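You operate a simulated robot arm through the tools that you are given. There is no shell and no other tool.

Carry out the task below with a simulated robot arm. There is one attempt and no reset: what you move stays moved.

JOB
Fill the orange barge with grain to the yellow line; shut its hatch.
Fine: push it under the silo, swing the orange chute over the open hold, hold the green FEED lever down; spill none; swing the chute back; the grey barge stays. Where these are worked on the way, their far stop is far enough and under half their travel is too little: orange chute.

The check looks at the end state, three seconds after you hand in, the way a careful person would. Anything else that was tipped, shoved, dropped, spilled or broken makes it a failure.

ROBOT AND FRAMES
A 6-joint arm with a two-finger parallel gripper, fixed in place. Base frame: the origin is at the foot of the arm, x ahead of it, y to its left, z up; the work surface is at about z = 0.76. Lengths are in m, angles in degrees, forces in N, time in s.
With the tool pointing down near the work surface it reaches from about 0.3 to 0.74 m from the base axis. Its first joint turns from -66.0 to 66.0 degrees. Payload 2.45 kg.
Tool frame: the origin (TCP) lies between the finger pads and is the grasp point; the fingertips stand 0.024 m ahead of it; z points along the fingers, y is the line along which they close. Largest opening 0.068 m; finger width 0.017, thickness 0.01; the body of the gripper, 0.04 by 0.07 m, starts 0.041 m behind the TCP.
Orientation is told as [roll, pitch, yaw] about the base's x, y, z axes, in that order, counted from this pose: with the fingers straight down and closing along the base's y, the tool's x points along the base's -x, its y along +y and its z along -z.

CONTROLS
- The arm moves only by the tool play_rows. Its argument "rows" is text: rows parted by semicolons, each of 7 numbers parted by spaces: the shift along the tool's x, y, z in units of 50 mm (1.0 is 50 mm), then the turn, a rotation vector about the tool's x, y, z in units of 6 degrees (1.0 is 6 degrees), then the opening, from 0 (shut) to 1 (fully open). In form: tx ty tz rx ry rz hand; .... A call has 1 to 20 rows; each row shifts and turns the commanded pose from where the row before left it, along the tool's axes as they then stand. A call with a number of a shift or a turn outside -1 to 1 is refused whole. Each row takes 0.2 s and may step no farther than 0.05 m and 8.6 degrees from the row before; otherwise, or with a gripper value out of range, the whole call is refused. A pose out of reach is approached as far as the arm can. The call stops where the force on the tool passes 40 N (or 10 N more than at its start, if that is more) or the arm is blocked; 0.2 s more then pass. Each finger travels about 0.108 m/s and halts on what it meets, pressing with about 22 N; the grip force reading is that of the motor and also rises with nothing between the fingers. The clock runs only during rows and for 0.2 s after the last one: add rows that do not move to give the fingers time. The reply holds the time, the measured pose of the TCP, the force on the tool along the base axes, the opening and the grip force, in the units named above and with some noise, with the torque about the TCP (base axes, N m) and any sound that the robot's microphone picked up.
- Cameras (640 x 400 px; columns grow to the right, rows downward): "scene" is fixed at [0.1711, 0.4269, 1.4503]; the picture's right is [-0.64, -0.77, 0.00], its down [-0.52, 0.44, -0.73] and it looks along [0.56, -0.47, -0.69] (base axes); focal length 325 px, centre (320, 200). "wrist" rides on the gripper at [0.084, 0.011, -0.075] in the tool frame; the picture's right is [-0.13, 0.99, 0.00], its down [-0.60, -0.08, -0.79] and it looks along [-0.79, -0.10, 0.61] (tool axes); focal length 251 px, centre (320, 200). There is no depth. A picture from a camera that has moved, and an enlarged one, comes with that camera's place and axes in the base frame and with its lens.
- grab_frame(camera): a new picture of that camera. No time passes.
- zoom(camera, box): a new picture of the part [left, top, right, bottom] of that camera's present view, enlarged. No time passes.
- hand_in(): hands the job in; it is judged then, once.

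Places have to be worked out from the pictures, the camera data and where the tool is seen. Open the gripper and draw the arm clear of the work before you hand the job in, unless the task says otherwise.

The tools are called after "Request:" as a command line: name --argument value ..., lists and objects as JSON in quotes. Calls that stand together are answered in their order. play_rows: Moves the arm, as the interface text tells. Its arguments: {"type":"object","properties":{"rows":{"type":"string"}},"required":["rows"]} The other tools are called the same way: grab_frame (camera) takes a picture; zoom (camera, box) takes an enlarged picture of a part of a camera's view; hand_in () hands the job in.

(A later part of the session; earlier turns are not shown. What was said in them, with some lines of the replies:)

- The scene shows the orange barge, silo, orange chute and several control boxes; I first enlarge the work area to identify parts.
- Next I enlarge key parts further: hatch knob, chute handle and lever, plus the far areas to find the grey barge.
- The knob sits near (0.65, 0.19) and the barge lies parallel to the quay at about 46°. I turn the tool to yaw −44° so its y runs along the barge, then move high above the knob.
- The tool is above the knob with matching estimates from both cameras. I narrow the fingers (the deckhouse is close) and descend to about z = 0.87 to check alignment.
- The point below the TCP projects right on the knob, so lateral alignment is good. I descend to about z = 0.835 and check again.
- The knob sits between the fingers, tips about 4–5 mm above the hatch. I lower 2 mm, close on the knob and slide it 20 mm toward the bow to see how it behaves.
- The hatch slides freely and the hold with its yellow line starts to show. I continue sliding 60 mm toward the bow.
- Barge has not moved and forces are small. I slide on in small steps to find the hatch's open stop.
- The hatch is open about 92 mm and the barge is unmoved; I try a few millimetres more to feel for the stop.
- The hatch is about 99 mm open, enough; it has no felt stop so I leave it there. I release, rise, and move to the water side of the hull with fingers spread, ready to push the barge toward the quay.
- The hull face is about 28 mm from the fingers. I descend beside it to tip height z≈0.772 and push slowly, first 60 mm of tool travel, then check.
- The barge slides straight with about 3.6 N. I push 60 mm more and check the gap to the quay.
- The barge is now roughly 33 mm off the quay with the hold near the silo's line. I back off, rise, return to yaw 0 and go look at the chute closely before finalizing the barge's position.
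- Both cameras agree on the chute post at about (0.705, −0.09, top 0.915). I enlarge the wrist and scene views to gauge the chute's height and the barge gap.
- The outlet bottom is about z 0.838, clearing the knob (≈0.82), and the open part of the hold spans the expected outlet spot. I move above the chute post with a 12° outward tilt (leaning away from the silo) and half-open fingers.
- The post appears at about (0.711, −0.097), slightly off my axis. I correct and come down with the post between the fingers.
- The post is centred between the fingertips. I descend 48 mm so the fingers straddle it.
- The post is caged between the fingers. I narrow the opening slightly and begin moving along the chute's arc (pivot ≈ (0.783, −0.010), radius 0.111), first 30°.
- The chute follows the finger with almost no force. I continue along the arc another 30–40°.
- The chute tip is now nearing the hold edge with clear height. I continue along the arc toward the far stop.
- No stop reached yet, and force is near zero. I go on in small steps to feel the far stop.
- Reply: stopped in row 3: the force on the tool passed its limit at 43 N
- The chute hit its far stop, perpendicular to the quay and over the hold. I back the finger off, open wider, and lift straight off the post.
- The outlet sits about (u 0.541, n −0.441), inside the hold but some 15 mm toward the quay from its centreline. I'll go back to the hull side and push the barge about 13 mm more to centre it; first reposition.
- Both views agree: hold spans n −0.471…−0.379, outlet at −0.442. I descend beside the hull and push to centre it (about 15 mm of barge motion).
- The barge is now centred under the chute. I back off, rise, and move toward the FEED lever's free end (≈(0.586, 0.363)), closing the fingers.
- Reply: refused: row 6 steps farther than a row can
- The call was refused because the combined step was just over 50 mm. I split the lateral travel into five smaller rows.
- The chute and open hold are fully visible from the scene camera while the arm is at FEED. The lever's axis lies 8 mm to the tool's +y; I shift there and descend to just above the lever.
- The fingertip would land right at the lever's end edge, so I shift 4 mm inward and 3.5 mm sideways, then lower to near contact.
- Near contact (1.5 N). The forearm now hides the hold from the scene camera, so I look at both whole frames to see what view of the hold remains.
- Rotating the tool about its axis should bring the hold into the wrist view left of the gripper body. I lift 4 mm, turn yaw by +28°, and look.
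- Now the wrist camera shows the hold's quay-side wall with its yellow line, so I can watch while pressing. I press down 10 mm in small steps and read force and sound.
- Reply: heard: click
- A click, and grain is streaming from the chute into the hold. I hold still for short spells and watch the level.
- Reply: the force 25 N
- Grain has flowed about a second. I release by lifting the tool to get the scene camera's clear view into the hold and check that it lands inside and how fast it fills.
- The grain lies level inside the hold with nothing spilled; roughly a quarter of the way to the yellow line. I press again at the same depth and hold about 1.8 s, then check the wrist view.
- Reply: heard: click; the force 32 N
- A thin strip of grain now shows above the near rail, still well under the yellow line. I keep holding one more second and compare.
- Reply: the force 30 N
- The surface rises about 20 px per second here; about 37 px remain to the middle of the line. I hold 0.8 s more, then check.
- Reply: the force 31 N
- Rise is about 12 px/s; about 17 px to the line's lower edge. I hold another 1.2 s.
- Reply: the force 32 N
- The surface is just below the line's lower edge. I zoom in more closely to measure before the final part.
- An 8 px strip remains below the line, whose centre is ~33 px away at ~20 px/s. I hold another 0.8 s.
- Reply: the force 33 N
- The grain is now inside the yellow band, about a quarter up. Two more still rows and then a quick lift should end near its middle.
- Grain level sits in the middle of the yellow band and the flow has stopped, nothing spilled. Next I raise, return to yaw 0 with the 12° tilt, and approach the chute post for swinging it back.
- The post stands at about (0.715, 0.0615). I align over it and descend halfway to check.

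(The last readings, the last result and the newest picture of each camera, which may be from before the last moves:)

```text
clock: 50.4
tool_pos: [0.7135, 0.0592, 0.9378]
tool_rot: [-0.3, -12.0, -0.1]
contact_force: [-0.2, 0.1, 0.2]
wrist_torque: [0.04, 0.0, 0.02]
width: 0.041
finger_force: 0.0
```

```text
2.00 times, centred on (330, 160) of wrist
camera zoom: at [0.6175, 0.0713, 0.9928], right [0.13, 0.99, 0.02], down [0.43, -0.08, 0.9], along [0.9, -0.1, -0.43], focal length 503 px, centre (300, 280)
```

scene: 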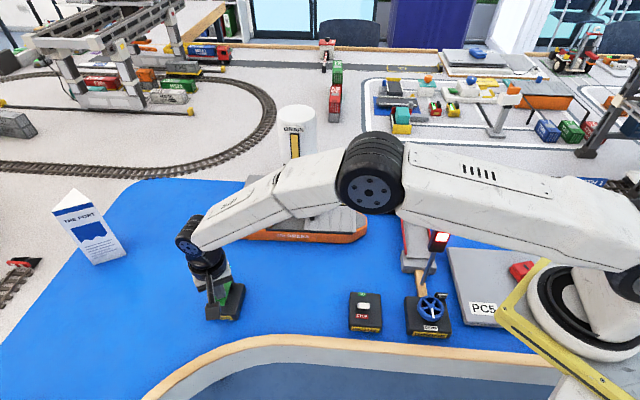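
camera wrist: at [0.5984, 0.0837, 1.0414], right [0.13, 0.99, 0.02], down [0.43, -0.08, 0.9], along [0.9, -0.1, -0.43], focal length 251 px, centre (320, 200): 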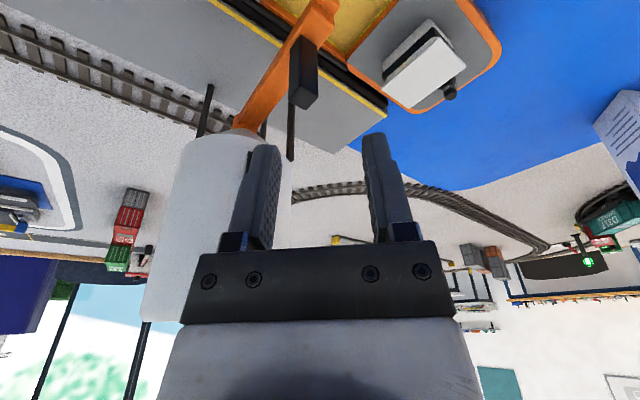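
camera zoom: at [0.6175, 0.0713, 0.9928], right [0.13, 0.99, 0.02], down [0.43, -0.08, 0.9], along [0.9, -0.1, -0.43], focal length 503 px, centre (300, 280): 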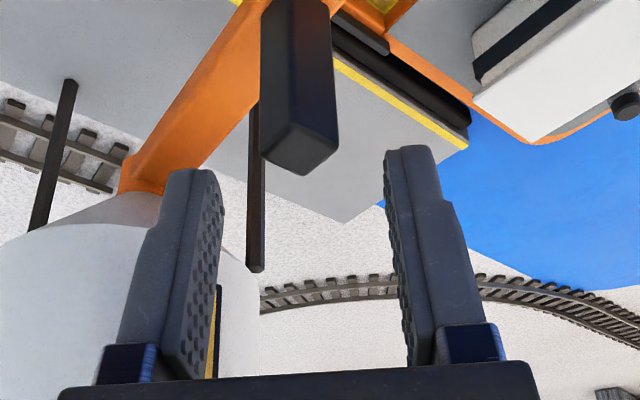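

The post is centred between the fingers (≈(0.717, 0.062)). I descend the rest so the fingers straddle it.

Request:
play_rows --rows "0.075 0.02 0.498 0 0 0 0.6; 0.075 0.02 0.498 0 0 0 0.6"

Request:
zoom --camera "wrist" --box '[200, 60, 460, 260]'

Request:
zoom --camera "scene" --box '[250, 120, 350, 210]'

```text
clock: 51.0
tool_pos: [0.7176, 0.0625, 0.8864]
tool_rot: [-0.2, -12.0, 0.0]
contact_force: [0.3, -0.6, 0.1]
wrist_torque: [-0.01, 0.05, 0.0]
width: 0.0407
finger_force: 0.1
```

```text
2.00 times, centred on (330, 160) of wrist
camera zoom: at [0.6212, 0.0737, 0.9419], right [0.13, 0.99, 0.02], down [0.43, -0.08, 0.9], along [0.9, -0.1, -0.43], focal length 503 px, centre (300, 280)
```

zoom: 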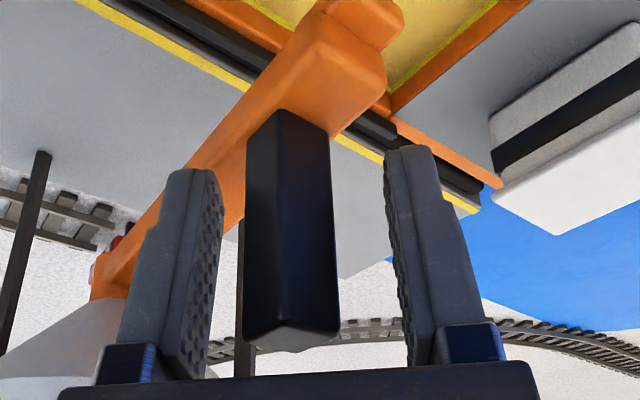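

```text
4.44 times, centred on (300, 165) of scene
camera zoom: at [0.1711, 0.4269, 1.4502], right [-0.64, -0.77, 0.0], down [-0.52, 0.44, -0.73], along [0.56, -0.47, -0.69], focal length 1445 px, centre (409, 356)
```

zoom: 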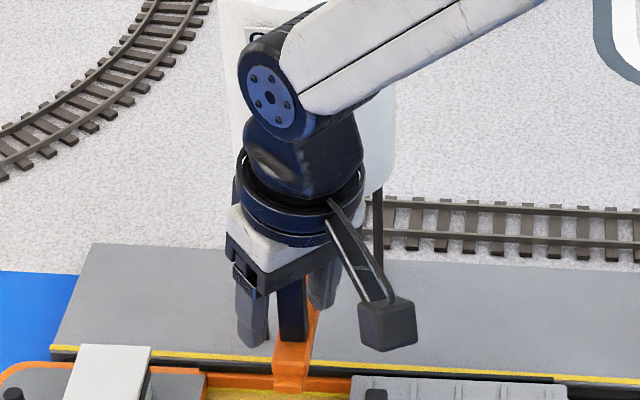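

Now I start the swing back: narrow the cage and move the first ~10°, then check clearance between the outlet and the hatch knob.

Request:
play_rows --rows "0 0 0 0 0 0 0.45; 0.144 -0.185 -0.031 0 0 0 0.45; 0.144 -0.185 -0.031 0 0 0 0.45"

Request:
zoom --camera "wrist" --box '[160, 0, 480, 220]'

Request:
zoom --camera "scene" --box '[250, 150, 350, 240]'

```text
clock: 51.8
tool_pos: [0.7035, 0.043, 0.8875]
tool_rot: [-0.2, -12.1, 0.0]
contact_force: [0.8, 0.2, 0.3]
wrist_torque: [-0.01, -0.02, 0.0]
width: 0.031
finger_force: 0.0
```

```text
1.82 times, centred on (320, 110) of wrist
camera zoom: at [0.6059, 0.0551, 0.943], right [0.13, 0.99, 0.02], down [0.43, -0.08, 0.9], along [0.9, -0.1, -0.43], focal length 457 px, centre (320, 364)
```

zoom: 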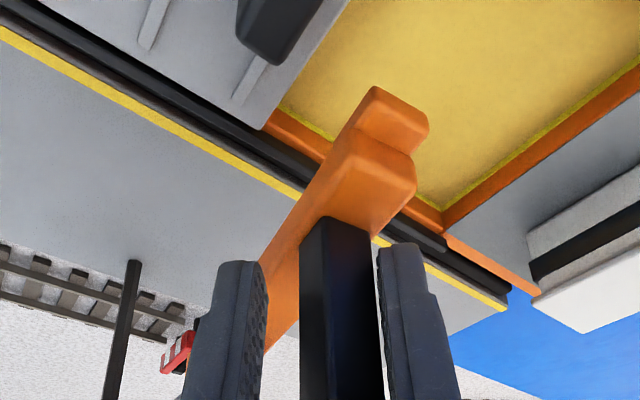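

```text
4.44 times, centred on (300, 195) of scene
camera zoom: at [0.1711, 0.427, 1.4503], right [-0.64, -0.77, 0.0], down [-0.52, 0.44, -0.73], along [0.56, -0.47, -0.69], focal length 1445 px, centre (409, 222)
```

zoom: 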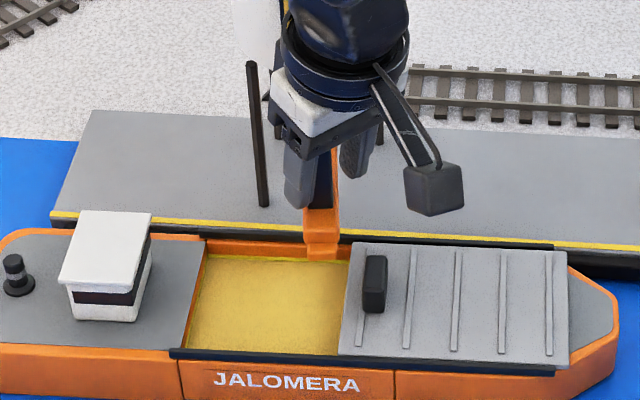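

The finger is just engaging the post. I continue in small steps, watching the outlet pass the hatch knob.

Request:
play_rows --rows "0.099 -0.16 -0.021 0 0 0 0.45; 0.099 -0.16 -0.021 0 0 0 0.45"

Request:
zoom --camera "wrist" --box '[160, 0, 480, 220]'

Request:
zoom --camera "scene" --box '[250, 150, 350, 240]'

```text
clock: 52.4
tool_pos: [0.6931, 0.0277, 0.8877]
tool_rot: [-0.2, -12.0, 0.1]
contact_force: [-0.2, 0.7, -0.1]
wrist_torque: [0.02, 0.01, 0.03]
width: 0.0306
finger_force: 0.0
```

```text
1.82 times, centred on (320, 110) of wrist
camera zoom: at [0.5953, 0.0394, 0.9433], right [0.13, 0.99, 0.02], down [0.43, -0.08, 0.9], along [0.9, -0.1, -0.43], focal length 457 px, centre (320, 364)
```

zoom: 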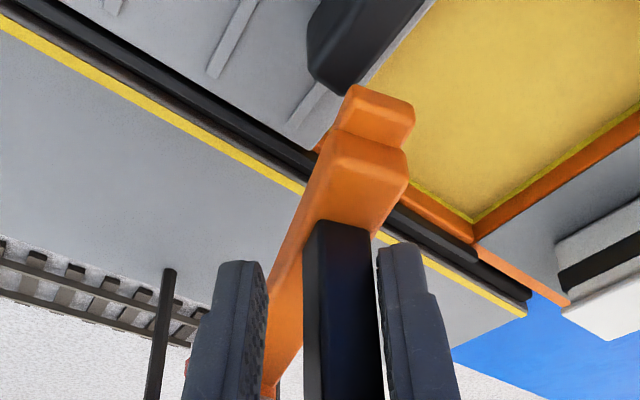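

```text
4.44 times, centred on (300, 195) of scene
camera zoom: at [0.1711, 0.427, 1.4503], right [-0.64, -0.77, 0.0], down [-0.52, 0.44, -0.73], along [0.56, -0.47, -0.69], focal length 1445 px, centre (409, 222)
```

zoom: 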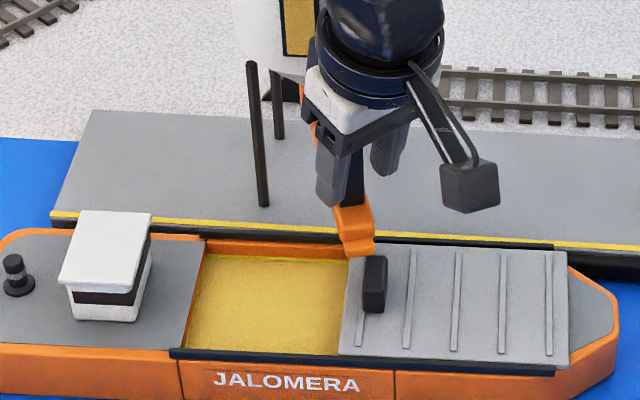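

The outlet passes clear of the knob with no contact force. I keep following the arc.

Request:
play_rows --rows "0.071 -0.175 -0.015 0 0 0 0.45; 0.071 -0.175 -0.015 0 0 0 0.45; 0.04 -0.184 -0.009 0 0 0 0.45; 0.04 -0.184 -0.009 0 0 0 0.45; 0.008 -0.189 -0.002 0 0 0 0.45; 0.008 -0.189 -0.002 0 0 0 0.45; -0.025 -0.188 0.005 0 0 0 0.45; -0.025 -0.188 0.005 0 0 0 0.45"

Request:
zoom --camera "wrist" --box '[160, 0, 480, 220]'

Request:
zoom --camera "scene" --box '[220, 120, 380, 240]'

```text
clock: 54.2
tool_pos: [0.6827, -0.0464, 0.8873]
tool_rot: [-0.1, -12.0, 0.0]
contact_force: [0.1, -0.1, -0.7]
wrist_torque: [-0.02, -0.01, 0.0]
width: 0.0304
finger_force: 0.1
```

```text
1.82 times, centred on (320, 110) of wrist
camera zoom: at [0.5851, -0.0341, 0.9431], right [0.13, 0.99, 0.02], down [0.43, -0.08, 0.9], along [0.9, -0.1, -0.43], focal length 457 px, centre (320, 364)
```

zoom: 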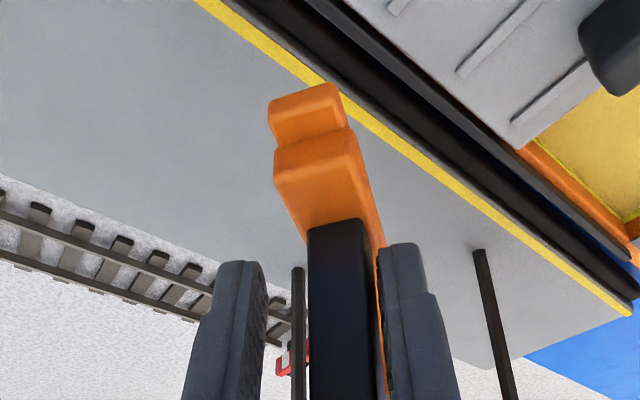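

```text
3.33 times, centred on (300, 180) of scene
camera zoom: at [0.1711, 0.427, 1.4503], right [-0.64, -0.77, 0.0], down [-0.52, 0.44, -0.73], along [0.56, -0.47, -0.69], focal length 1084 px, centre (387, 267)
```

zoom: 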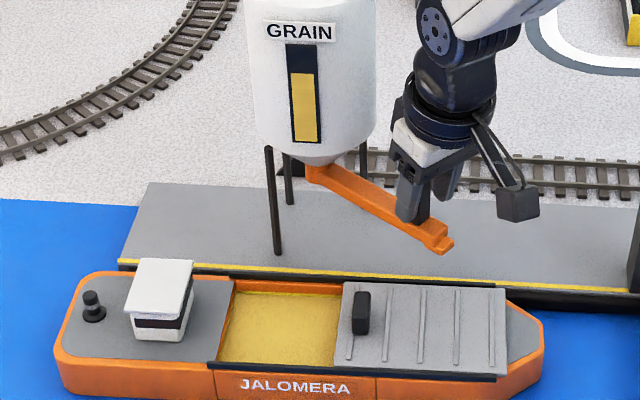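

Continuing the return arc toward the parked position, slowing near the end.

Request:
play_rows --rows "-0.056 -0.18 0.012 0 0 0 0.45; -0.056 -0.18 0.012 0 0 0 0.45; -0.085 -0.168 0.018 0 0 0 0.45; -0.085 -0.168 0.018 0 0 0 0.45; -0.112 -0.15 0.024 0 0 0 0.45; -0.06 -0.08 0.013 0 0 0 0.45"

Request:
zoom --camera "wrist" --box '[160, 0, 480, 220]'

Request:
zoom --camera "scene" --box '[270, 150, 370, 212]'

```text
clock: 55.6
tool_pos: [0.7048, -0.0923, 0.888]
tool_rot: [-0.2, -12.1, 0.0]
contact_force: [-0.4, 0.9, 0.6]
wrist_torque: [-0.06, 0.02, -0.01]
width: 0.0305
finger_force: 0.0
```

```text
1.82 times, centred on (320, 110) of wrist
camera zoom: at [0.6082, -0.0806, 0.9435], right [0.13, 0.99, 0.02], down [0.43, -0.08, 0.9], along [0.9, -0.1, -0.43], focal length 457 px, centre (320, 364)
```

zoom: 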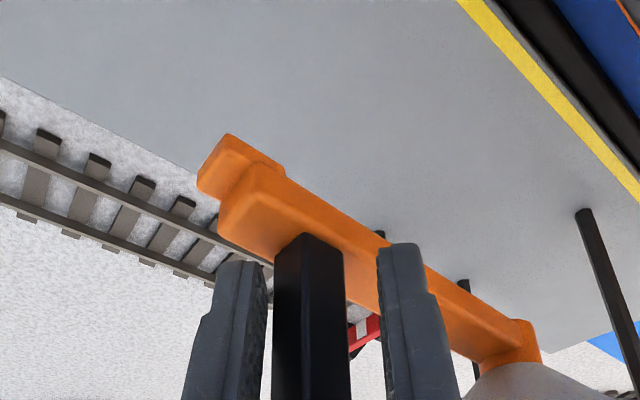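

```text
6.40 times, centred on (320, 181) of scene
camera zoom: at [0.1711, 0.4269, 1.4503], right [-0.64, -0.77, 0.0], down [-0.52, 0.44, -0.73], along [0.56, -0.47, -0.69], focal length 2081 px, centre (320, 322)
```

zoom: 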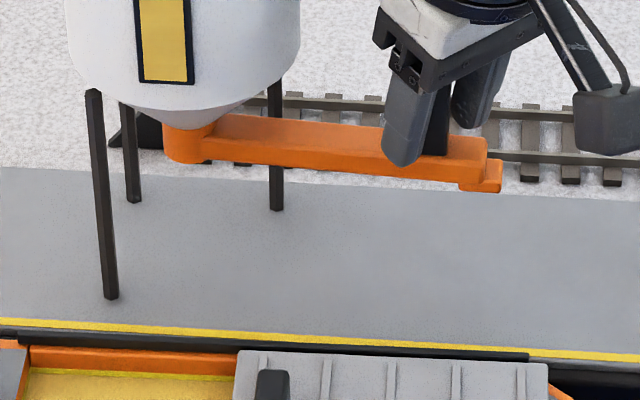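

The chute is within 2–3° of its original parked position. I nudge it on in tiny steps to its stop.

Request:
play_rows --rows "-0.06 -0.07 0.012 0 0 0 0.45; -0.06 -0.07 0.012 0 0 0 0.45; -0.05 -0.06 0.01 0 0 0 0.45"

Request:
zoom --camera "scene" --box '[270, 150, 370, 212]'

Request:
zoom --camera "wrist" --box '[160, 0, 480, 220]'

```text
clock: 56.4
tool_pos: [0.7144, -0.1011, 0.8875]
tool_rot: [-0.2, -12.0, 0.0]
contact_force: [-0.4, -0.5, 0.0]
wrist_torque: [-0.02, 0.01, 0.01]
width: 0.0305
finger_force: 0.1
```

```text
6.40 times, centred on (320, 181) of scene
camera zoom: at [0.1711, 0.4269, 1.4503], right [-0.64, -0.77, 0.0], down [-0.52, 0.44, -0.73], along [0.56, -0.47, -0.69], focal length 2081 px, centre (320, 322)
```

zoom: 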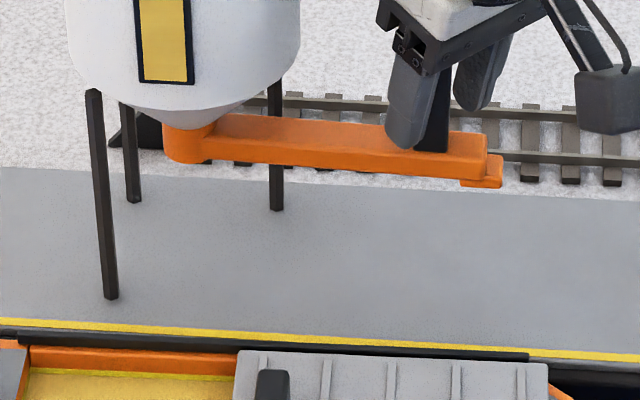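

```text
1.82 times, centred on (320, 110) of wrist
camera zoom: at [0.617, -0.0904, 0.9435], right [0.13, 0.99, 0.02], down [0.43, -0.08, 0.9], along [0.9, -0.1, -0.43], focal length 457 px, centre (320, 364)
```

zoom: 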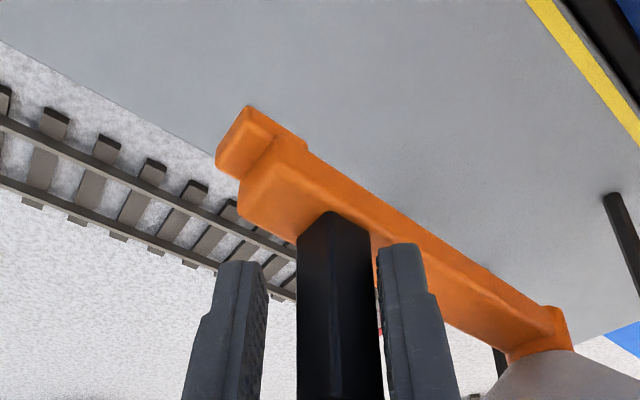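

Practically at the original place now (outlet within a pixel). One more small nudge to confirm the stop.

Request:
play_rows --rows "-0.04 -0.045 0.008 0 0 0 0.45; -0.03 -0.03 0.006 0 0 0 0.45"

Request:
zoom --camera "scene" --box '[270, 150, 370, 212]'

```text
clock: 57.0
tool_pos: [0.7173, -0.106, 0.886]
tool_rot: [-0.1, -12.0, 0.0]
contact_force: [-2.1, 5.2, 1.0]
wrist_torque: [0.05, 0.04, 0.04]
width: 0.0349
finger_force: 2.1
```

```text
6.40 times, centred on (320, 181) of scene
camera zoom: at [0.171, 0.4271, 1.4502], right [-0.64, -0.77, 0.0], down [-0.52, 0.44, -0.73], along [0.56, -0.47, -0.69], focal length 2081 px, centre (320, 322)
```

zoom: 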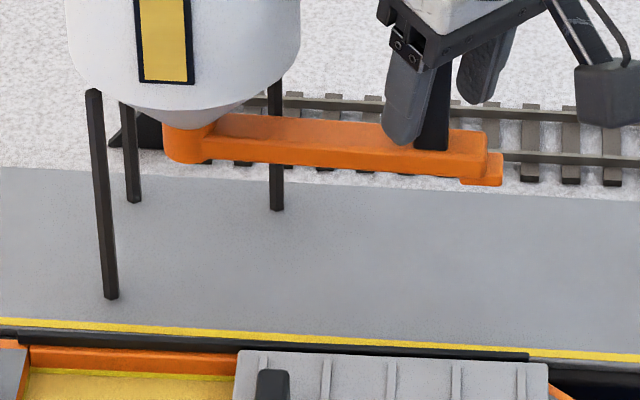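

The chute is at its parked stop (5 N reaction, position equals the start). I back off a little, widen the fingers and lift straight up.

Request:
play_rows --rows "0.04 0.12 -0.008 0 0 0 0.45; 0 0 0 0 0 0 0.65; 0 0 0 0 0 0 0.65; -0.14 0 -0.66 0 0 0 0.65; -0.14 0 -0.66 0 0 0 0.65; -0.14 0 -0.66 0 0 0 0.65"

Request:
grab_frame --camera "scene"

Request:
zoom --camera "scene" --box '[210, 140, 370, 260]'

```text
clock: 58.4
tool_pos: [0.7146, -0.1, 0.9885]
tool_rot: [-0.2, -11.8, 0.1]
contact_force: [-0.5, 0.2, 0.5]
wrist_torque: [0.01, -0.03, -0.01]
width: 0.0443
finger_force: 0.0
```

```text
taken
```

scene: 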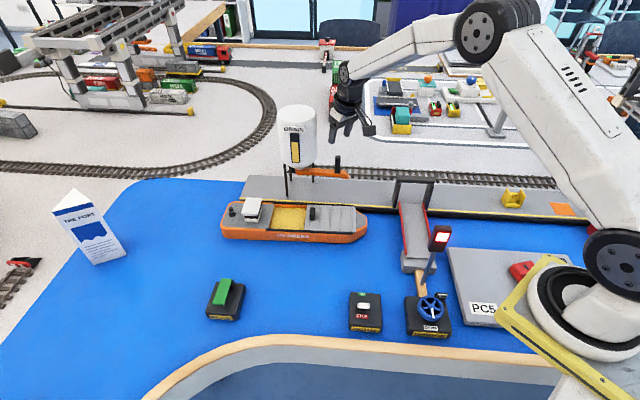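

```text
3.33 times, centred on (290, 200) of scene
camera zoom: at [0.171, 0.427, 1.4503], right [-0.64, -0.77, 0.0], down [-0.52, 0.44, -0.73], along [0.56, -0.47, -0.69], focal length 1084 px, centre (420, 200)
```

zoom: 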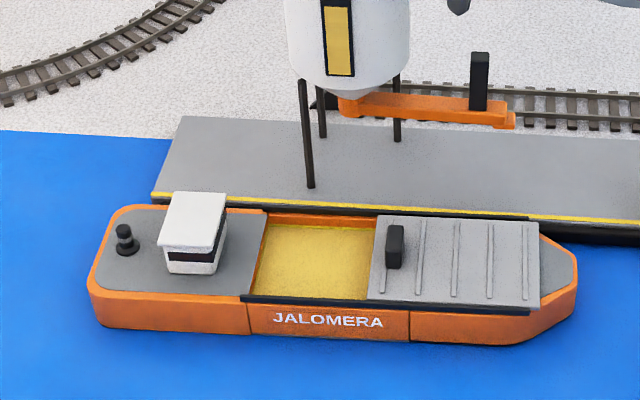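

Chute parked, grain at the line. Now I move above the hatch knob (≈(0.662, 0.042)) with yaw −44° to slide the hatch shut.

Request:
play_rows --rows "0.75 0 0 0 0.98 0 0.5; 0.75 0 0 0 0.98 0 0.5; 0 0.947 0 0 0 0 0.47; 0 0.947 0 0 0 0 0.47; 0 0.947 0 0 0 0 0.47; 0 0 0 0 0 0.9167 0.47; 0 0 0 0 0 0.9167 0.47; 0 0 0 0 0 0.9167 0.47; 0 0 0 0 0 0.9167 0.47; 0 0 0 0 0 0.9167 0.47; 0 0 0 0 0 0.9167 0.47; 0 0 0 0 0 0.9167 0.47; 0 0 0 0 0 0.9167 0.47; 0 0 0 0 0 0 0.47"

Request:
grab_frame --camera "wrist"

Request:
zoom --camera "scene" --box '[250, 170, 350, 245]'

```text
clock: 61.4
tool_pos: [0.6428, 0.0416, 0.9772]
tool_rot: [0.0, -0.4, -44.1]
contact_force: [0.3, -0.2, 0.1]
wrist_torque: [0.04, 0.03, 0.01]
width: 0.032
finger_force: 0.0
```

```text
taken
camera wrist: at [0.5893, 0.1093, 1.0511], right [0.78, 0.62, 0.0], down [0.38, -0.47, 0.8], along [0.5, -0.62, -0.61], focal length 251 px, centre (320, 200)
```

wrist: 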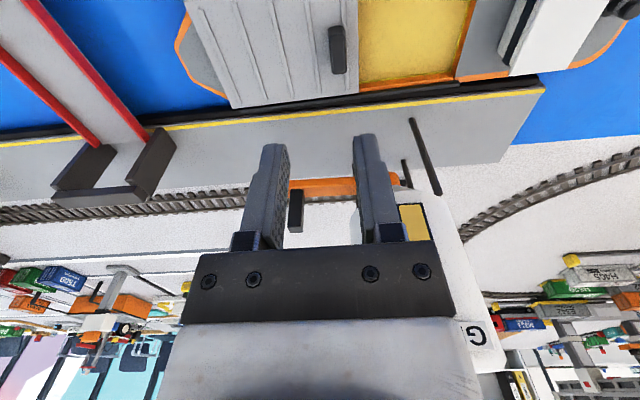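

```text
5.33 times, centred on (300, 208) of scene
camera zoom: at [0.1711, 0.4269, 1.4503], right [-0.64, -0.77, 0.0], down [-0.52, 0.44, -0.73], along [0.56, -0.47, -0.69], focal length 1734 px, centre (427, 160)
```

zoom: 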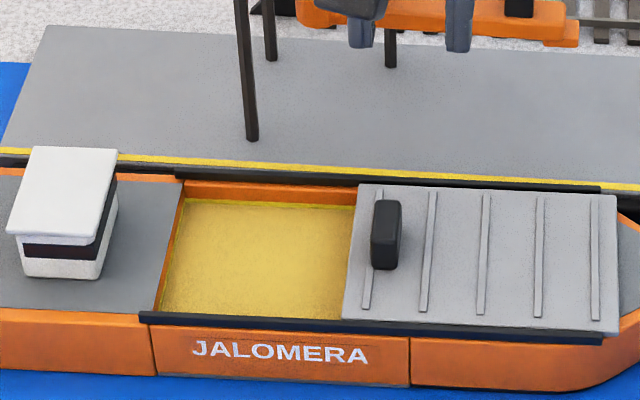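

The knob reads (0.660, 0.046) in the wrist view. I shift there and descend to z≈0.87 to verify.

Request:
play_rows --rows "-0.186 0.302 0 0 0.067 0 0.47; 0 0 0.75 0 0 0 0.47; 0 0 0.75 0 0 0 0.47; 0 0 0.64 0 0 0 0.47; 0 0 0 0 0 0 0.47"

Request:
zoom --camera "wrist" --box '[200, 20, 440, 200]'

Request:
zoom --camera "scene" --box '[250, 170, 350, 245]'

```text
clock: 62.6
tool_pos: [0.6583, 0.046, 0.8693]
tool_rot: [0.1, 0.0, -44.0]
contact_force: [0.1, 0.2, 0.7]
wrist_torque: [0.01, -0.01, 0.01]
width: 0.0319
finger_force: 0.1
```

```text
2.22 times, centred on (320, 110) of wrist
camera zoom: at [0.6066, 0.1145, 0.9442], right [0.78, 0.62, 0.0], down [0.38, -0.48, 0.79], along [0.49, -0.62, -0.61], focal length 559 px, centre (320, 400)
```

zoom: 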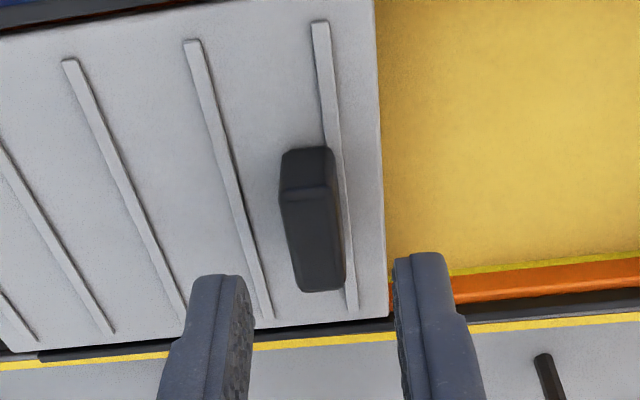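

```text
5.33 times, centred on (300, 208) of scene
camera zoom: at [0.1711, 0.4269, 1.4503], right [-0.64, -0.77, 0.0], down [-0.52, 0.44, -0.73], along [0.56, -0.47, -0.69], focal length 1734 px, centre (427, 160)
```

zoom: 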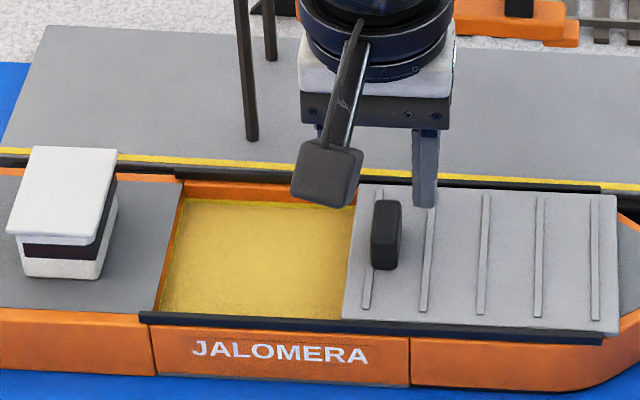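

The knob centre is about 6 mm further toward the quay than my axis. I correct, then lower to z≈0.832.

Request:
play_rows --rows "-0.12 -0.03 0.1 0 0 0 0.47; 0 0 0.3 0 0 0 0.47; 0 0 0.3 0 0 0 0.47; 0 0 0.04 0 0 0 0.47"

Request:
zoom --camera "wrist" --box '[200, 20, 440, 200]'

Request:
zoom --camera "scene" --box '[250, 170, 350, 245]'

```text
clock: 63.6
tool_pos: [0.6628, 0.0415, 0.8334]
tool_rot: [0.0, 0.1, -44.0]
contact_force: [0.0, 0.3, 1.2]
wrist_torque: [-0.05, 0.01, 0.0]
width: 0.032
finger_force: 0.1
```

```text
2.22 times, centred on (320, 110) of wrist
camera zoom: at [0.6102, 0.108, 0.9075], right [0.78, 0.62, 0.0], down [0.38, -0.48, 0.79], along [0.49, -0.62, -0.61], focal length 559 px, centre (320, 400)
```

zoom: 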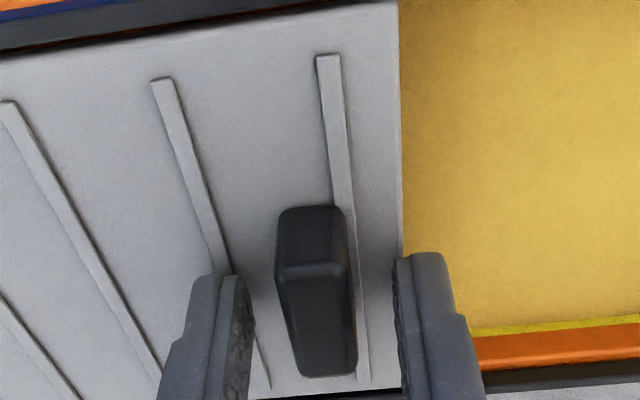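

```text
5.33 times, centred on (300, 208) of scene
camera zoom: at [0.1711, 0.4269, 1.4503], right [-0.64, -0.77, 0.0], down [-0.52, 0.44, -0.73], along [0.56, -0.47, -0.69], focal length 1734 px, centre (427, 160)
```

zoom: 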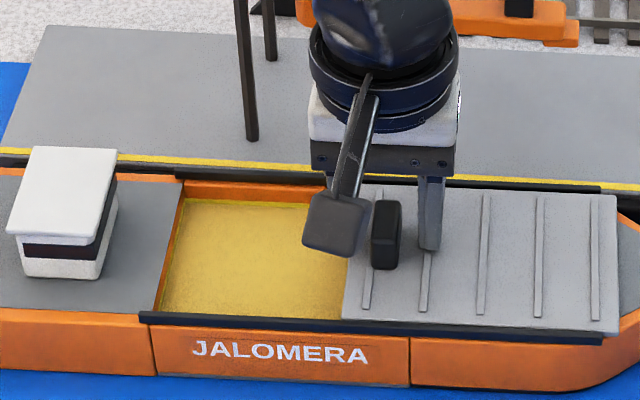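

The knob is properly between the fingers. I close on it and slide the hatch 60 mm toward the stern first.

Request:
play_rows --rows "0 0 0.02 0 0 0 0; 0 0 0 0 0 0 0; 0 0 0 0 0 0 0; 0 0.2 0 0 0 0 0; 0 0.25 0 0 0 0 0; 0 0.25 0 0 0 0 0; 0 0.25 0 0 0 0 0; 0 0.25 0 0 0 0 0"

Request:
zoom --camera "scene" --box '[210, 150, 370, 270]'

Request:
zoom --camera "wrist" --box '[200, 0, 520, 200]'

```text
clock: 65.4
tool_pos: [0.7043, 0.0835, 0.8326]
tool_rot: [0.1, 0.1, -44.0]
contact_force: [0.2, -0.4, 9.9]
wrist_torque: [-0.02, -0.03, 0.1]
width: 0.0135
finger_force: 22.2
```

```text
3.33 times, centred on (290, 210) of scene
camera zoom: at [0.1708, 0.4269, 1.4503], right [-0.64, -0.77, 0.0], down [-0.52, 0.44, -0.73], along [0.56, -0.47, -0.69], focal length 1084 px, centre (420, 167)
```

zoom: 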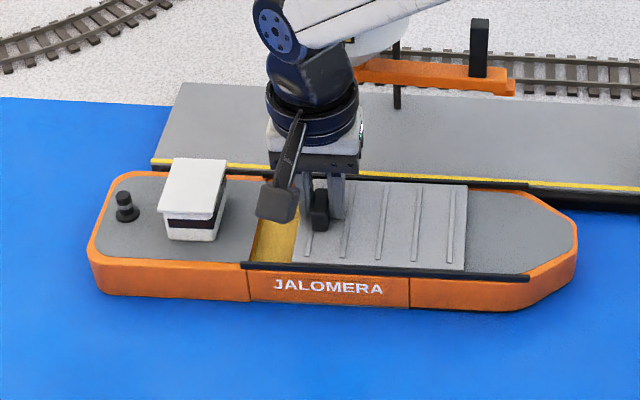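

```text
2.00 times, centred on (360, 100) of wrist
camera zoom: at [0.652, 0.1516, 0.9073], right [0.78, 0.62, 0.0], down [0.38, -0.48, 0.79], along [0.49, -0.62, -0.61], focal length 503 px, centre (240, 400)
```

zoom: 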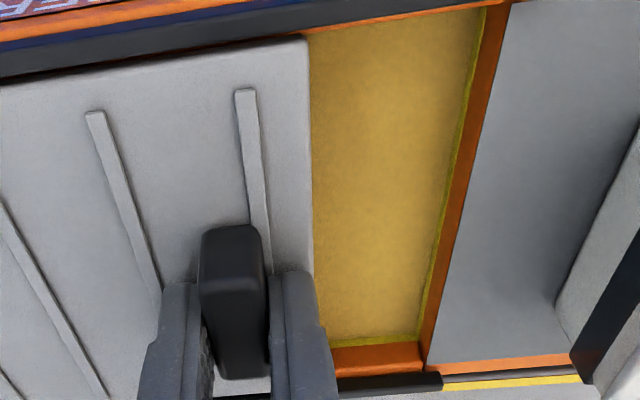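

Sliding well; about 40 mm remain, ending near the reach limit (r≈0.74). I ease 1 mm up to relieve the slight downforce and continue 25 mm.

Request:
play_rows --rows "0 0.1 -0.02 0 0 0 0; 0 0.2 0 0 0 0 0; 0 0.2 0 0 0 0 0"

Request:
zoom --camera "scene" --box '[210, 150, 370, 270]'

Request:
zoom --camera "wrist" --box '[200, 0, 520, 200]'

```text
clock: 66.2
tool_pos: [0.7202, 0.1021, 0.8319]
tool_rot: [0.0, 0.1, -44.0]
contact_force: [2.5, -2.7, 4.0]
wrist_torque: [0.25, 0.27, 0.05]
width: 0.0134
finger_force: 21.5
```

```text
3.33 times, centred on (290, 210) of scene
camera zoom: at [0.1711, 0.4268, 1.4503], right [-0.64, -0.77, 0.0], down [-0.52, 0.44, -0.73], along [0.56, -0.47, -0.69], focal length 1084 px, centre (420, 167)
```

zoom: 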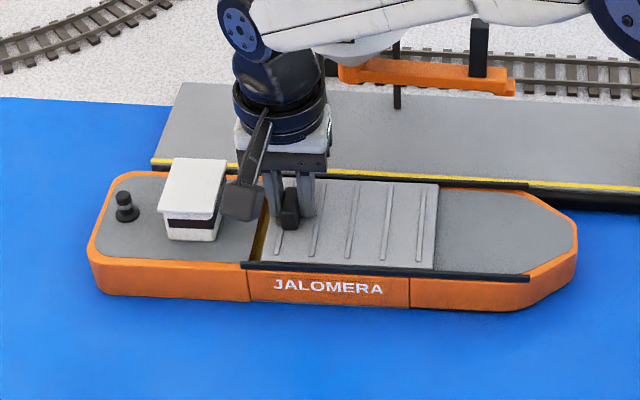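

```text
2.00 times, centred on (360, 100) of wrist
camera zoom: at [0.6693, 0.1695, 0.9074], right [0.78, 0.62, 0.0], down [0.38, -0.48, 0.79], along [0.49, -0.62, -0.61], focal length 503 px, centre (240, 400)
```

zoom: 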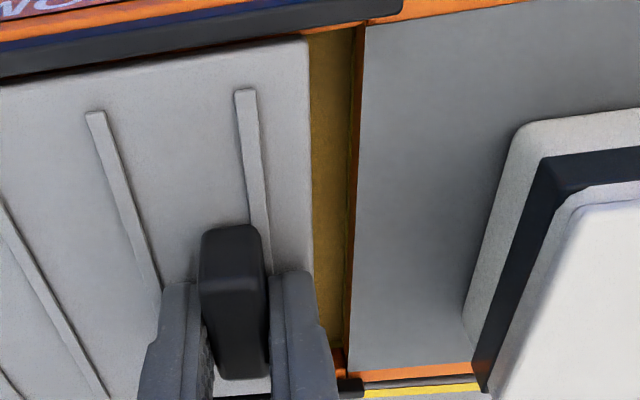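

About 15 mm left. I continue in 5 mm steps.

Request:
play_rows --rows "0 0.1 0 0 0 0 0; 0 0.1 0 0 0 0 0; 0 0.06 0 0 0 0 0"

Request:
zoom --camera "scene" --box '[210, 150, 370, 270]'

Request:
zoom --camera "wrist" --box '[200, 0, 520, 200]'

```text
clock: 67.0
tool_pos: [0.7319, 0.1122, 0.8318]
tool_rot: [0.0, 0.1, -44.1]
contact_force: [2.8, -2.6, 1.9]
wrist_torque: [-0.11, -0.3, 0.08]
width: 0.0137
finger_force: 21.5
```

```text
3.33 times, centred on (290, 210) of scene
camera zoom: at [0.1711, 0.4269, 1.4503], right [-0.64, -0.77, 0.0], down [-0.52, 0.44, -0.73], along [0.56, -0.47, -0.69], focal length 1084 px, centre (420, 167)
```

zoom: 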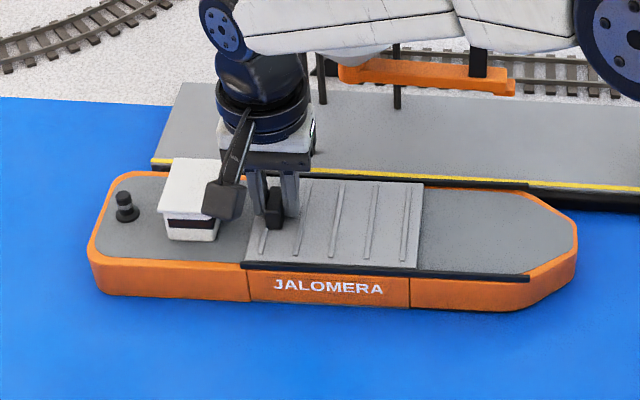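

```text
2.00 times, centred on (360, 100) of wrist
camera zoom: at [0.6782, 0.1789, 0.9073], right [0.78, 0.62, 0.0], down [0.38, -0.48, 0.79], along [0.49, -0.62, -0.61], focal length 503 px, centre (240, 400)
```

zoom: 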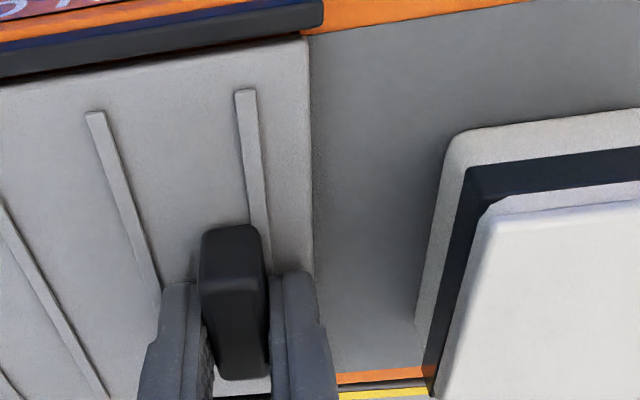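

The hold looks fully covered, and total slide equals the opening distance (98.8 mm). I zoom in to compare the hatch edge with its initial closed position before releasing.

Request:
zoom --camera "scene" --box '[235, 185, 335, 247]'

Request:
zoom --camera "wrist" --box '[300, 0, 420, 90]'

```text
6.40 times, centred on (285, 216) of scene
camera zoom: at [0.1711, 0.4269, 1.4503], right [-0.64, -0.77, 0.0], down [-0.52, 0.44, -0.73], along [0.56, -0.47, -0.69], focal length 2081 px, centre (544, 98)
```

zoom: 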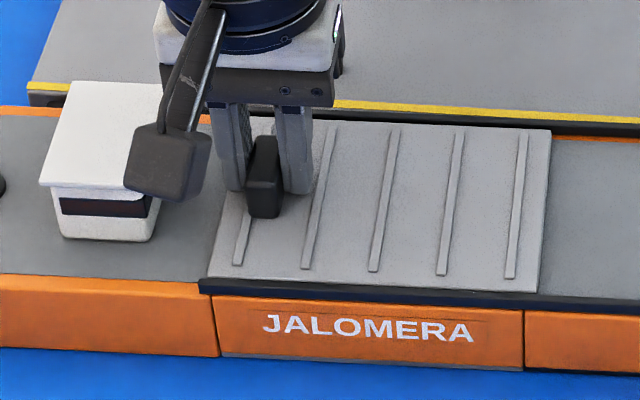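

```text
4.44 times, centred on (360, 45) of wrist
camera zoom: at [0.6782, 0.1789, 0.9073], right [0.78, 0.62, 0.0], down [0.38, -0.48, 0.79], along [0.49, -0.62, -0.61], focal length 1118 px, centre (142, 889)
```

zoom: 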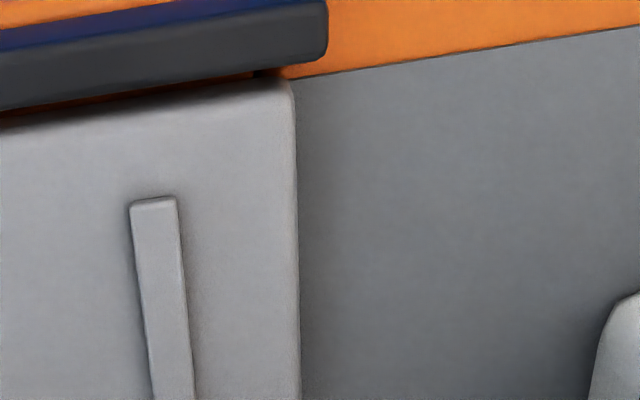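

Compared with the start, the hatch is about 2 mm short of its original closed place. I nudge it 2–3 mm further, watching force.

Request:
play_rows --rows "0 0.03 0 0 0 0 0; 0 0.03 0 0 0 0 0"

Request:
zoom --camera "scene" --box '[235, 185, 335, 247]'

Request:
zoom --camera "wrist" --box '[300, 0, 420, 90]'

```text
clock: 67.6
tool_pos: [0.7329, 0.115, 0.833]
tool_rot: [0.0, 0.1, -44.0]
contact_force: [2.0, -3.2, -0.4]
wrist_torque: [-0.25, -0.27, 0.05]
width: 0.0136
finger_force: 22.1
```

```text
6.40 times, centred on (285, 216) of scene
camera zoom: at [0.1711, 0.4269, 1.4503], right [-0.64, -0.77, 0.0], down [-0.52, 0.44, -0.73], along [0.56, -0.47, -0.69], focal length 2081 px, centre (544, 98)
```

zoom: 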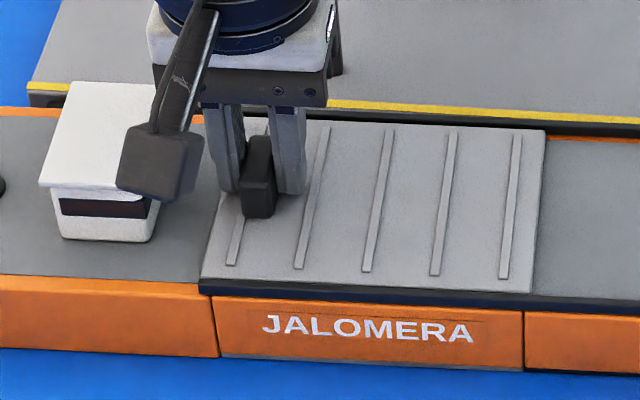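

```text
4.44 times, centred on (360, 45) of wrist
camera zoom: at [0.6798, 0.1811, 0.9074], right [0.78, 0.62, 0.0], down [0.38, -0.48, 0.79], along [0.49, -0.62, -0.61], focal length 1118 px, centre (142, 889)
```

zoom: 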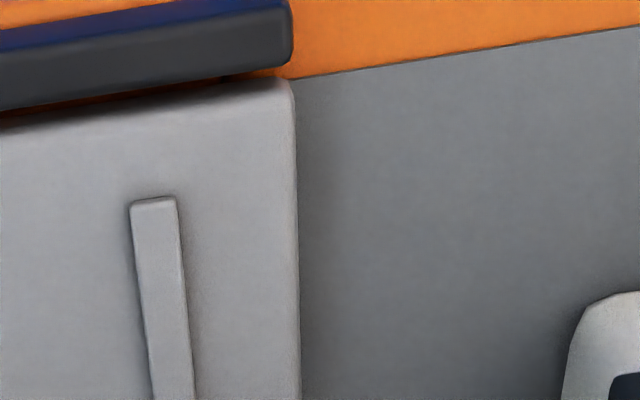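

The hatch now matches its initial closed position exactly and the barge hasn't shifted. I open the fingers slightly, lift clear and retreat toward the base.

Request:
play_rows --rows "0 0 0 0 0 0 0.42; 0 0 0 0 0 0 0.42; 0 0 -0.3 0 0 0 0.42; 0 0 -0.7 0 0 0 0.42; 0.3 -0.4 -0.7 0 0 0 0.6; 0.5 -0.65 -0.5 0 0 0 1; 0.5 -0.65 -0.5 0 0 0 1; 0.5 -0.65 -0.5 0 0 0 1; 0.5 -0.65 -0.5 0 0 0 1; 0.2 -0.65 -0.5 0 0 0 1; 0 -0.65 -0.5 0 0 0 1"

Request:
grab_frame --camera "scene"

Request:
zoom --camera "scene" --box '[200, 130, 380, 260]'

Request:
grab_frame --camera "wrist"

```text
clock: 70.0
tool_pos: [0.4932, 0.0456, 1.0685]
tool_rot: [-0.1, 0.2, -44.1]
contact_force: [-0.7, 1.3, 0.6]
wrist_torque: [0.03, -0.02, 0.01]
width: 0.0679
finger_force: 0.1
```

```text
taken
```

scene: 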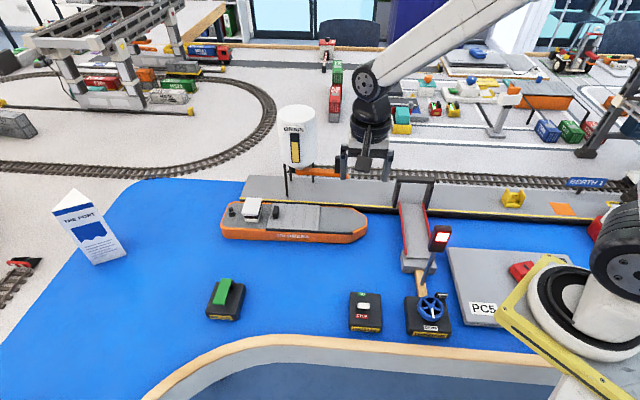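

```text
3.08 times, centred on (290, 195) of scene
camera zoom: at [0.171, 0.427, 1.4503], right [-0.64, -0.77, 0.0], down [-0.52, 0.44, -0.73], along [0.56, -0.47, -0.69], focal length 1000 px, centre (412, 215)
```

zoom: 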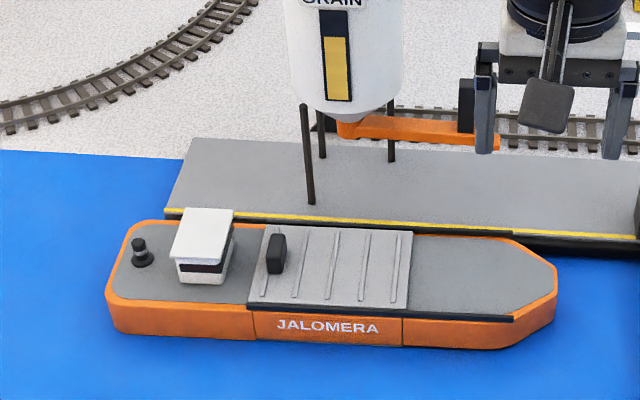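

```text
taken
camera wrist: at [0.4415, 0.1124, 1.1434], right [0.78, 0.62, 0.0], down [0.38, -0.48, 0.79], along [0.49, -0.62, -0.61], focal length 251 px, centre (320, 200)
```

wrist: 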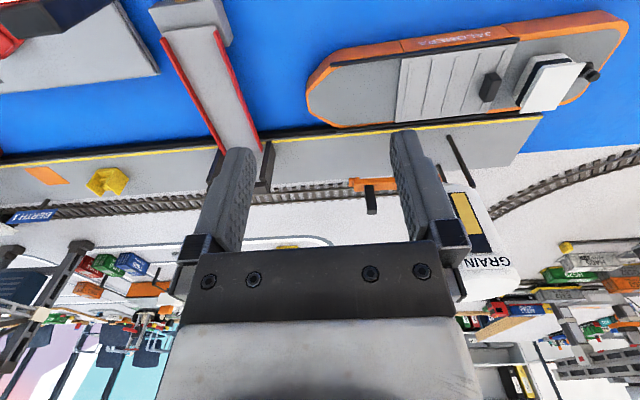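

Everything looks right; I check the FEED lever is back up and the water and rails are free of grain before handing in.

Request:
zoom --camera "scene" --box '[190, 265, 290, 327]'

Request:
zoom --camera "scene" --box '[235, 185, 335, 247]'

Request:
zoom --camera "scene" --box '[340, 170, 640, 350]'

```text
6.40 times, centred on (240, 296) of scene
camera zoom: at [0.171, 0.427, 1.4503], right [-0.64, -0.77, 0.0], down [-0.52, 0.44, -0.73], along [0.56, -0.47, -0.69], focal length 2081 px, centre (832, -414)
```

zoom: 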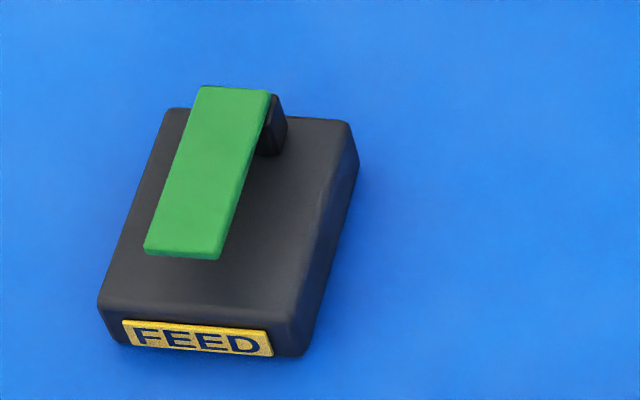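

```text
6.40 times, centred on (285, 216) of scene
camera zoom: at [0.171, 0.427, 1.4503], right [-0.64, -0.77, 0.0], down [-0.52, 0.44, -0.73], along [0.56, -0.47, -0.69], focal length 2081 px, centre (544, 98)
```

zoom: 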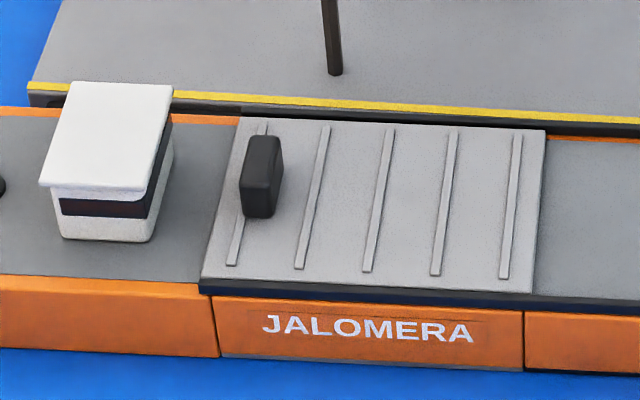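

```text
2.13 times, centred on (490, 260) of scene
camera zoom: at [0.171, 0.427, 1.4503], right [-0.64, -0.77, 0.0], down [-0.52, 0.44, -0.73], along [0.56, -0.47, -0.69], focal length 694 px, centre (-43, 72)
```

zoom: 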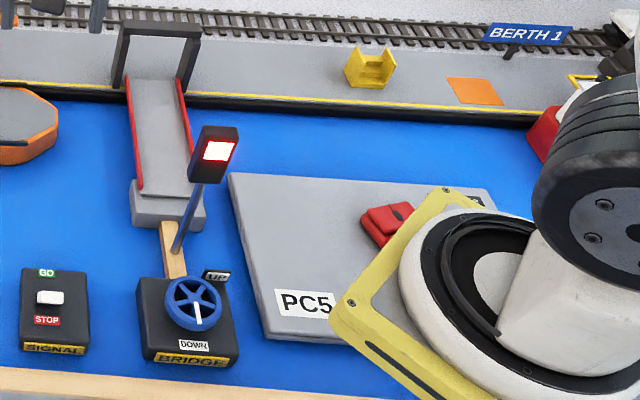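

The lever is back up, the hatch is shut over the filled hold, and the chute is parked. Nothing else has moved, no grain shows outside the hold, and the gripper is open and clear, so I hand in.

Request:
hand_in

```text
The job is handed in.
```

The orange barge is filled to the yellow line and its hatch is shut. I have handed the job in, but no verdict has come back yet.

- **Barge:** it sits under the silo, about 2 cm off the quay by my estimate.
- **Grain:** the level stopped about midway up the yellow band. I saw no grain on the deck, rails or water.
- **Chute:** it swung out to its far stop over the hold, and is now back at its parked stop.
- **Hatch:** I slid it open about 99 mm, then back until it lined up with its starting position.
- **FEED lever:** it is up again. I pressed it in two spells, because I lifted off once to check the level.
- **Grey barge:** I never had a clear view of it. I think it was hidden behind the arm at Berth 1, and I did not work near there.

The arm is clear of the work with the gripper open.
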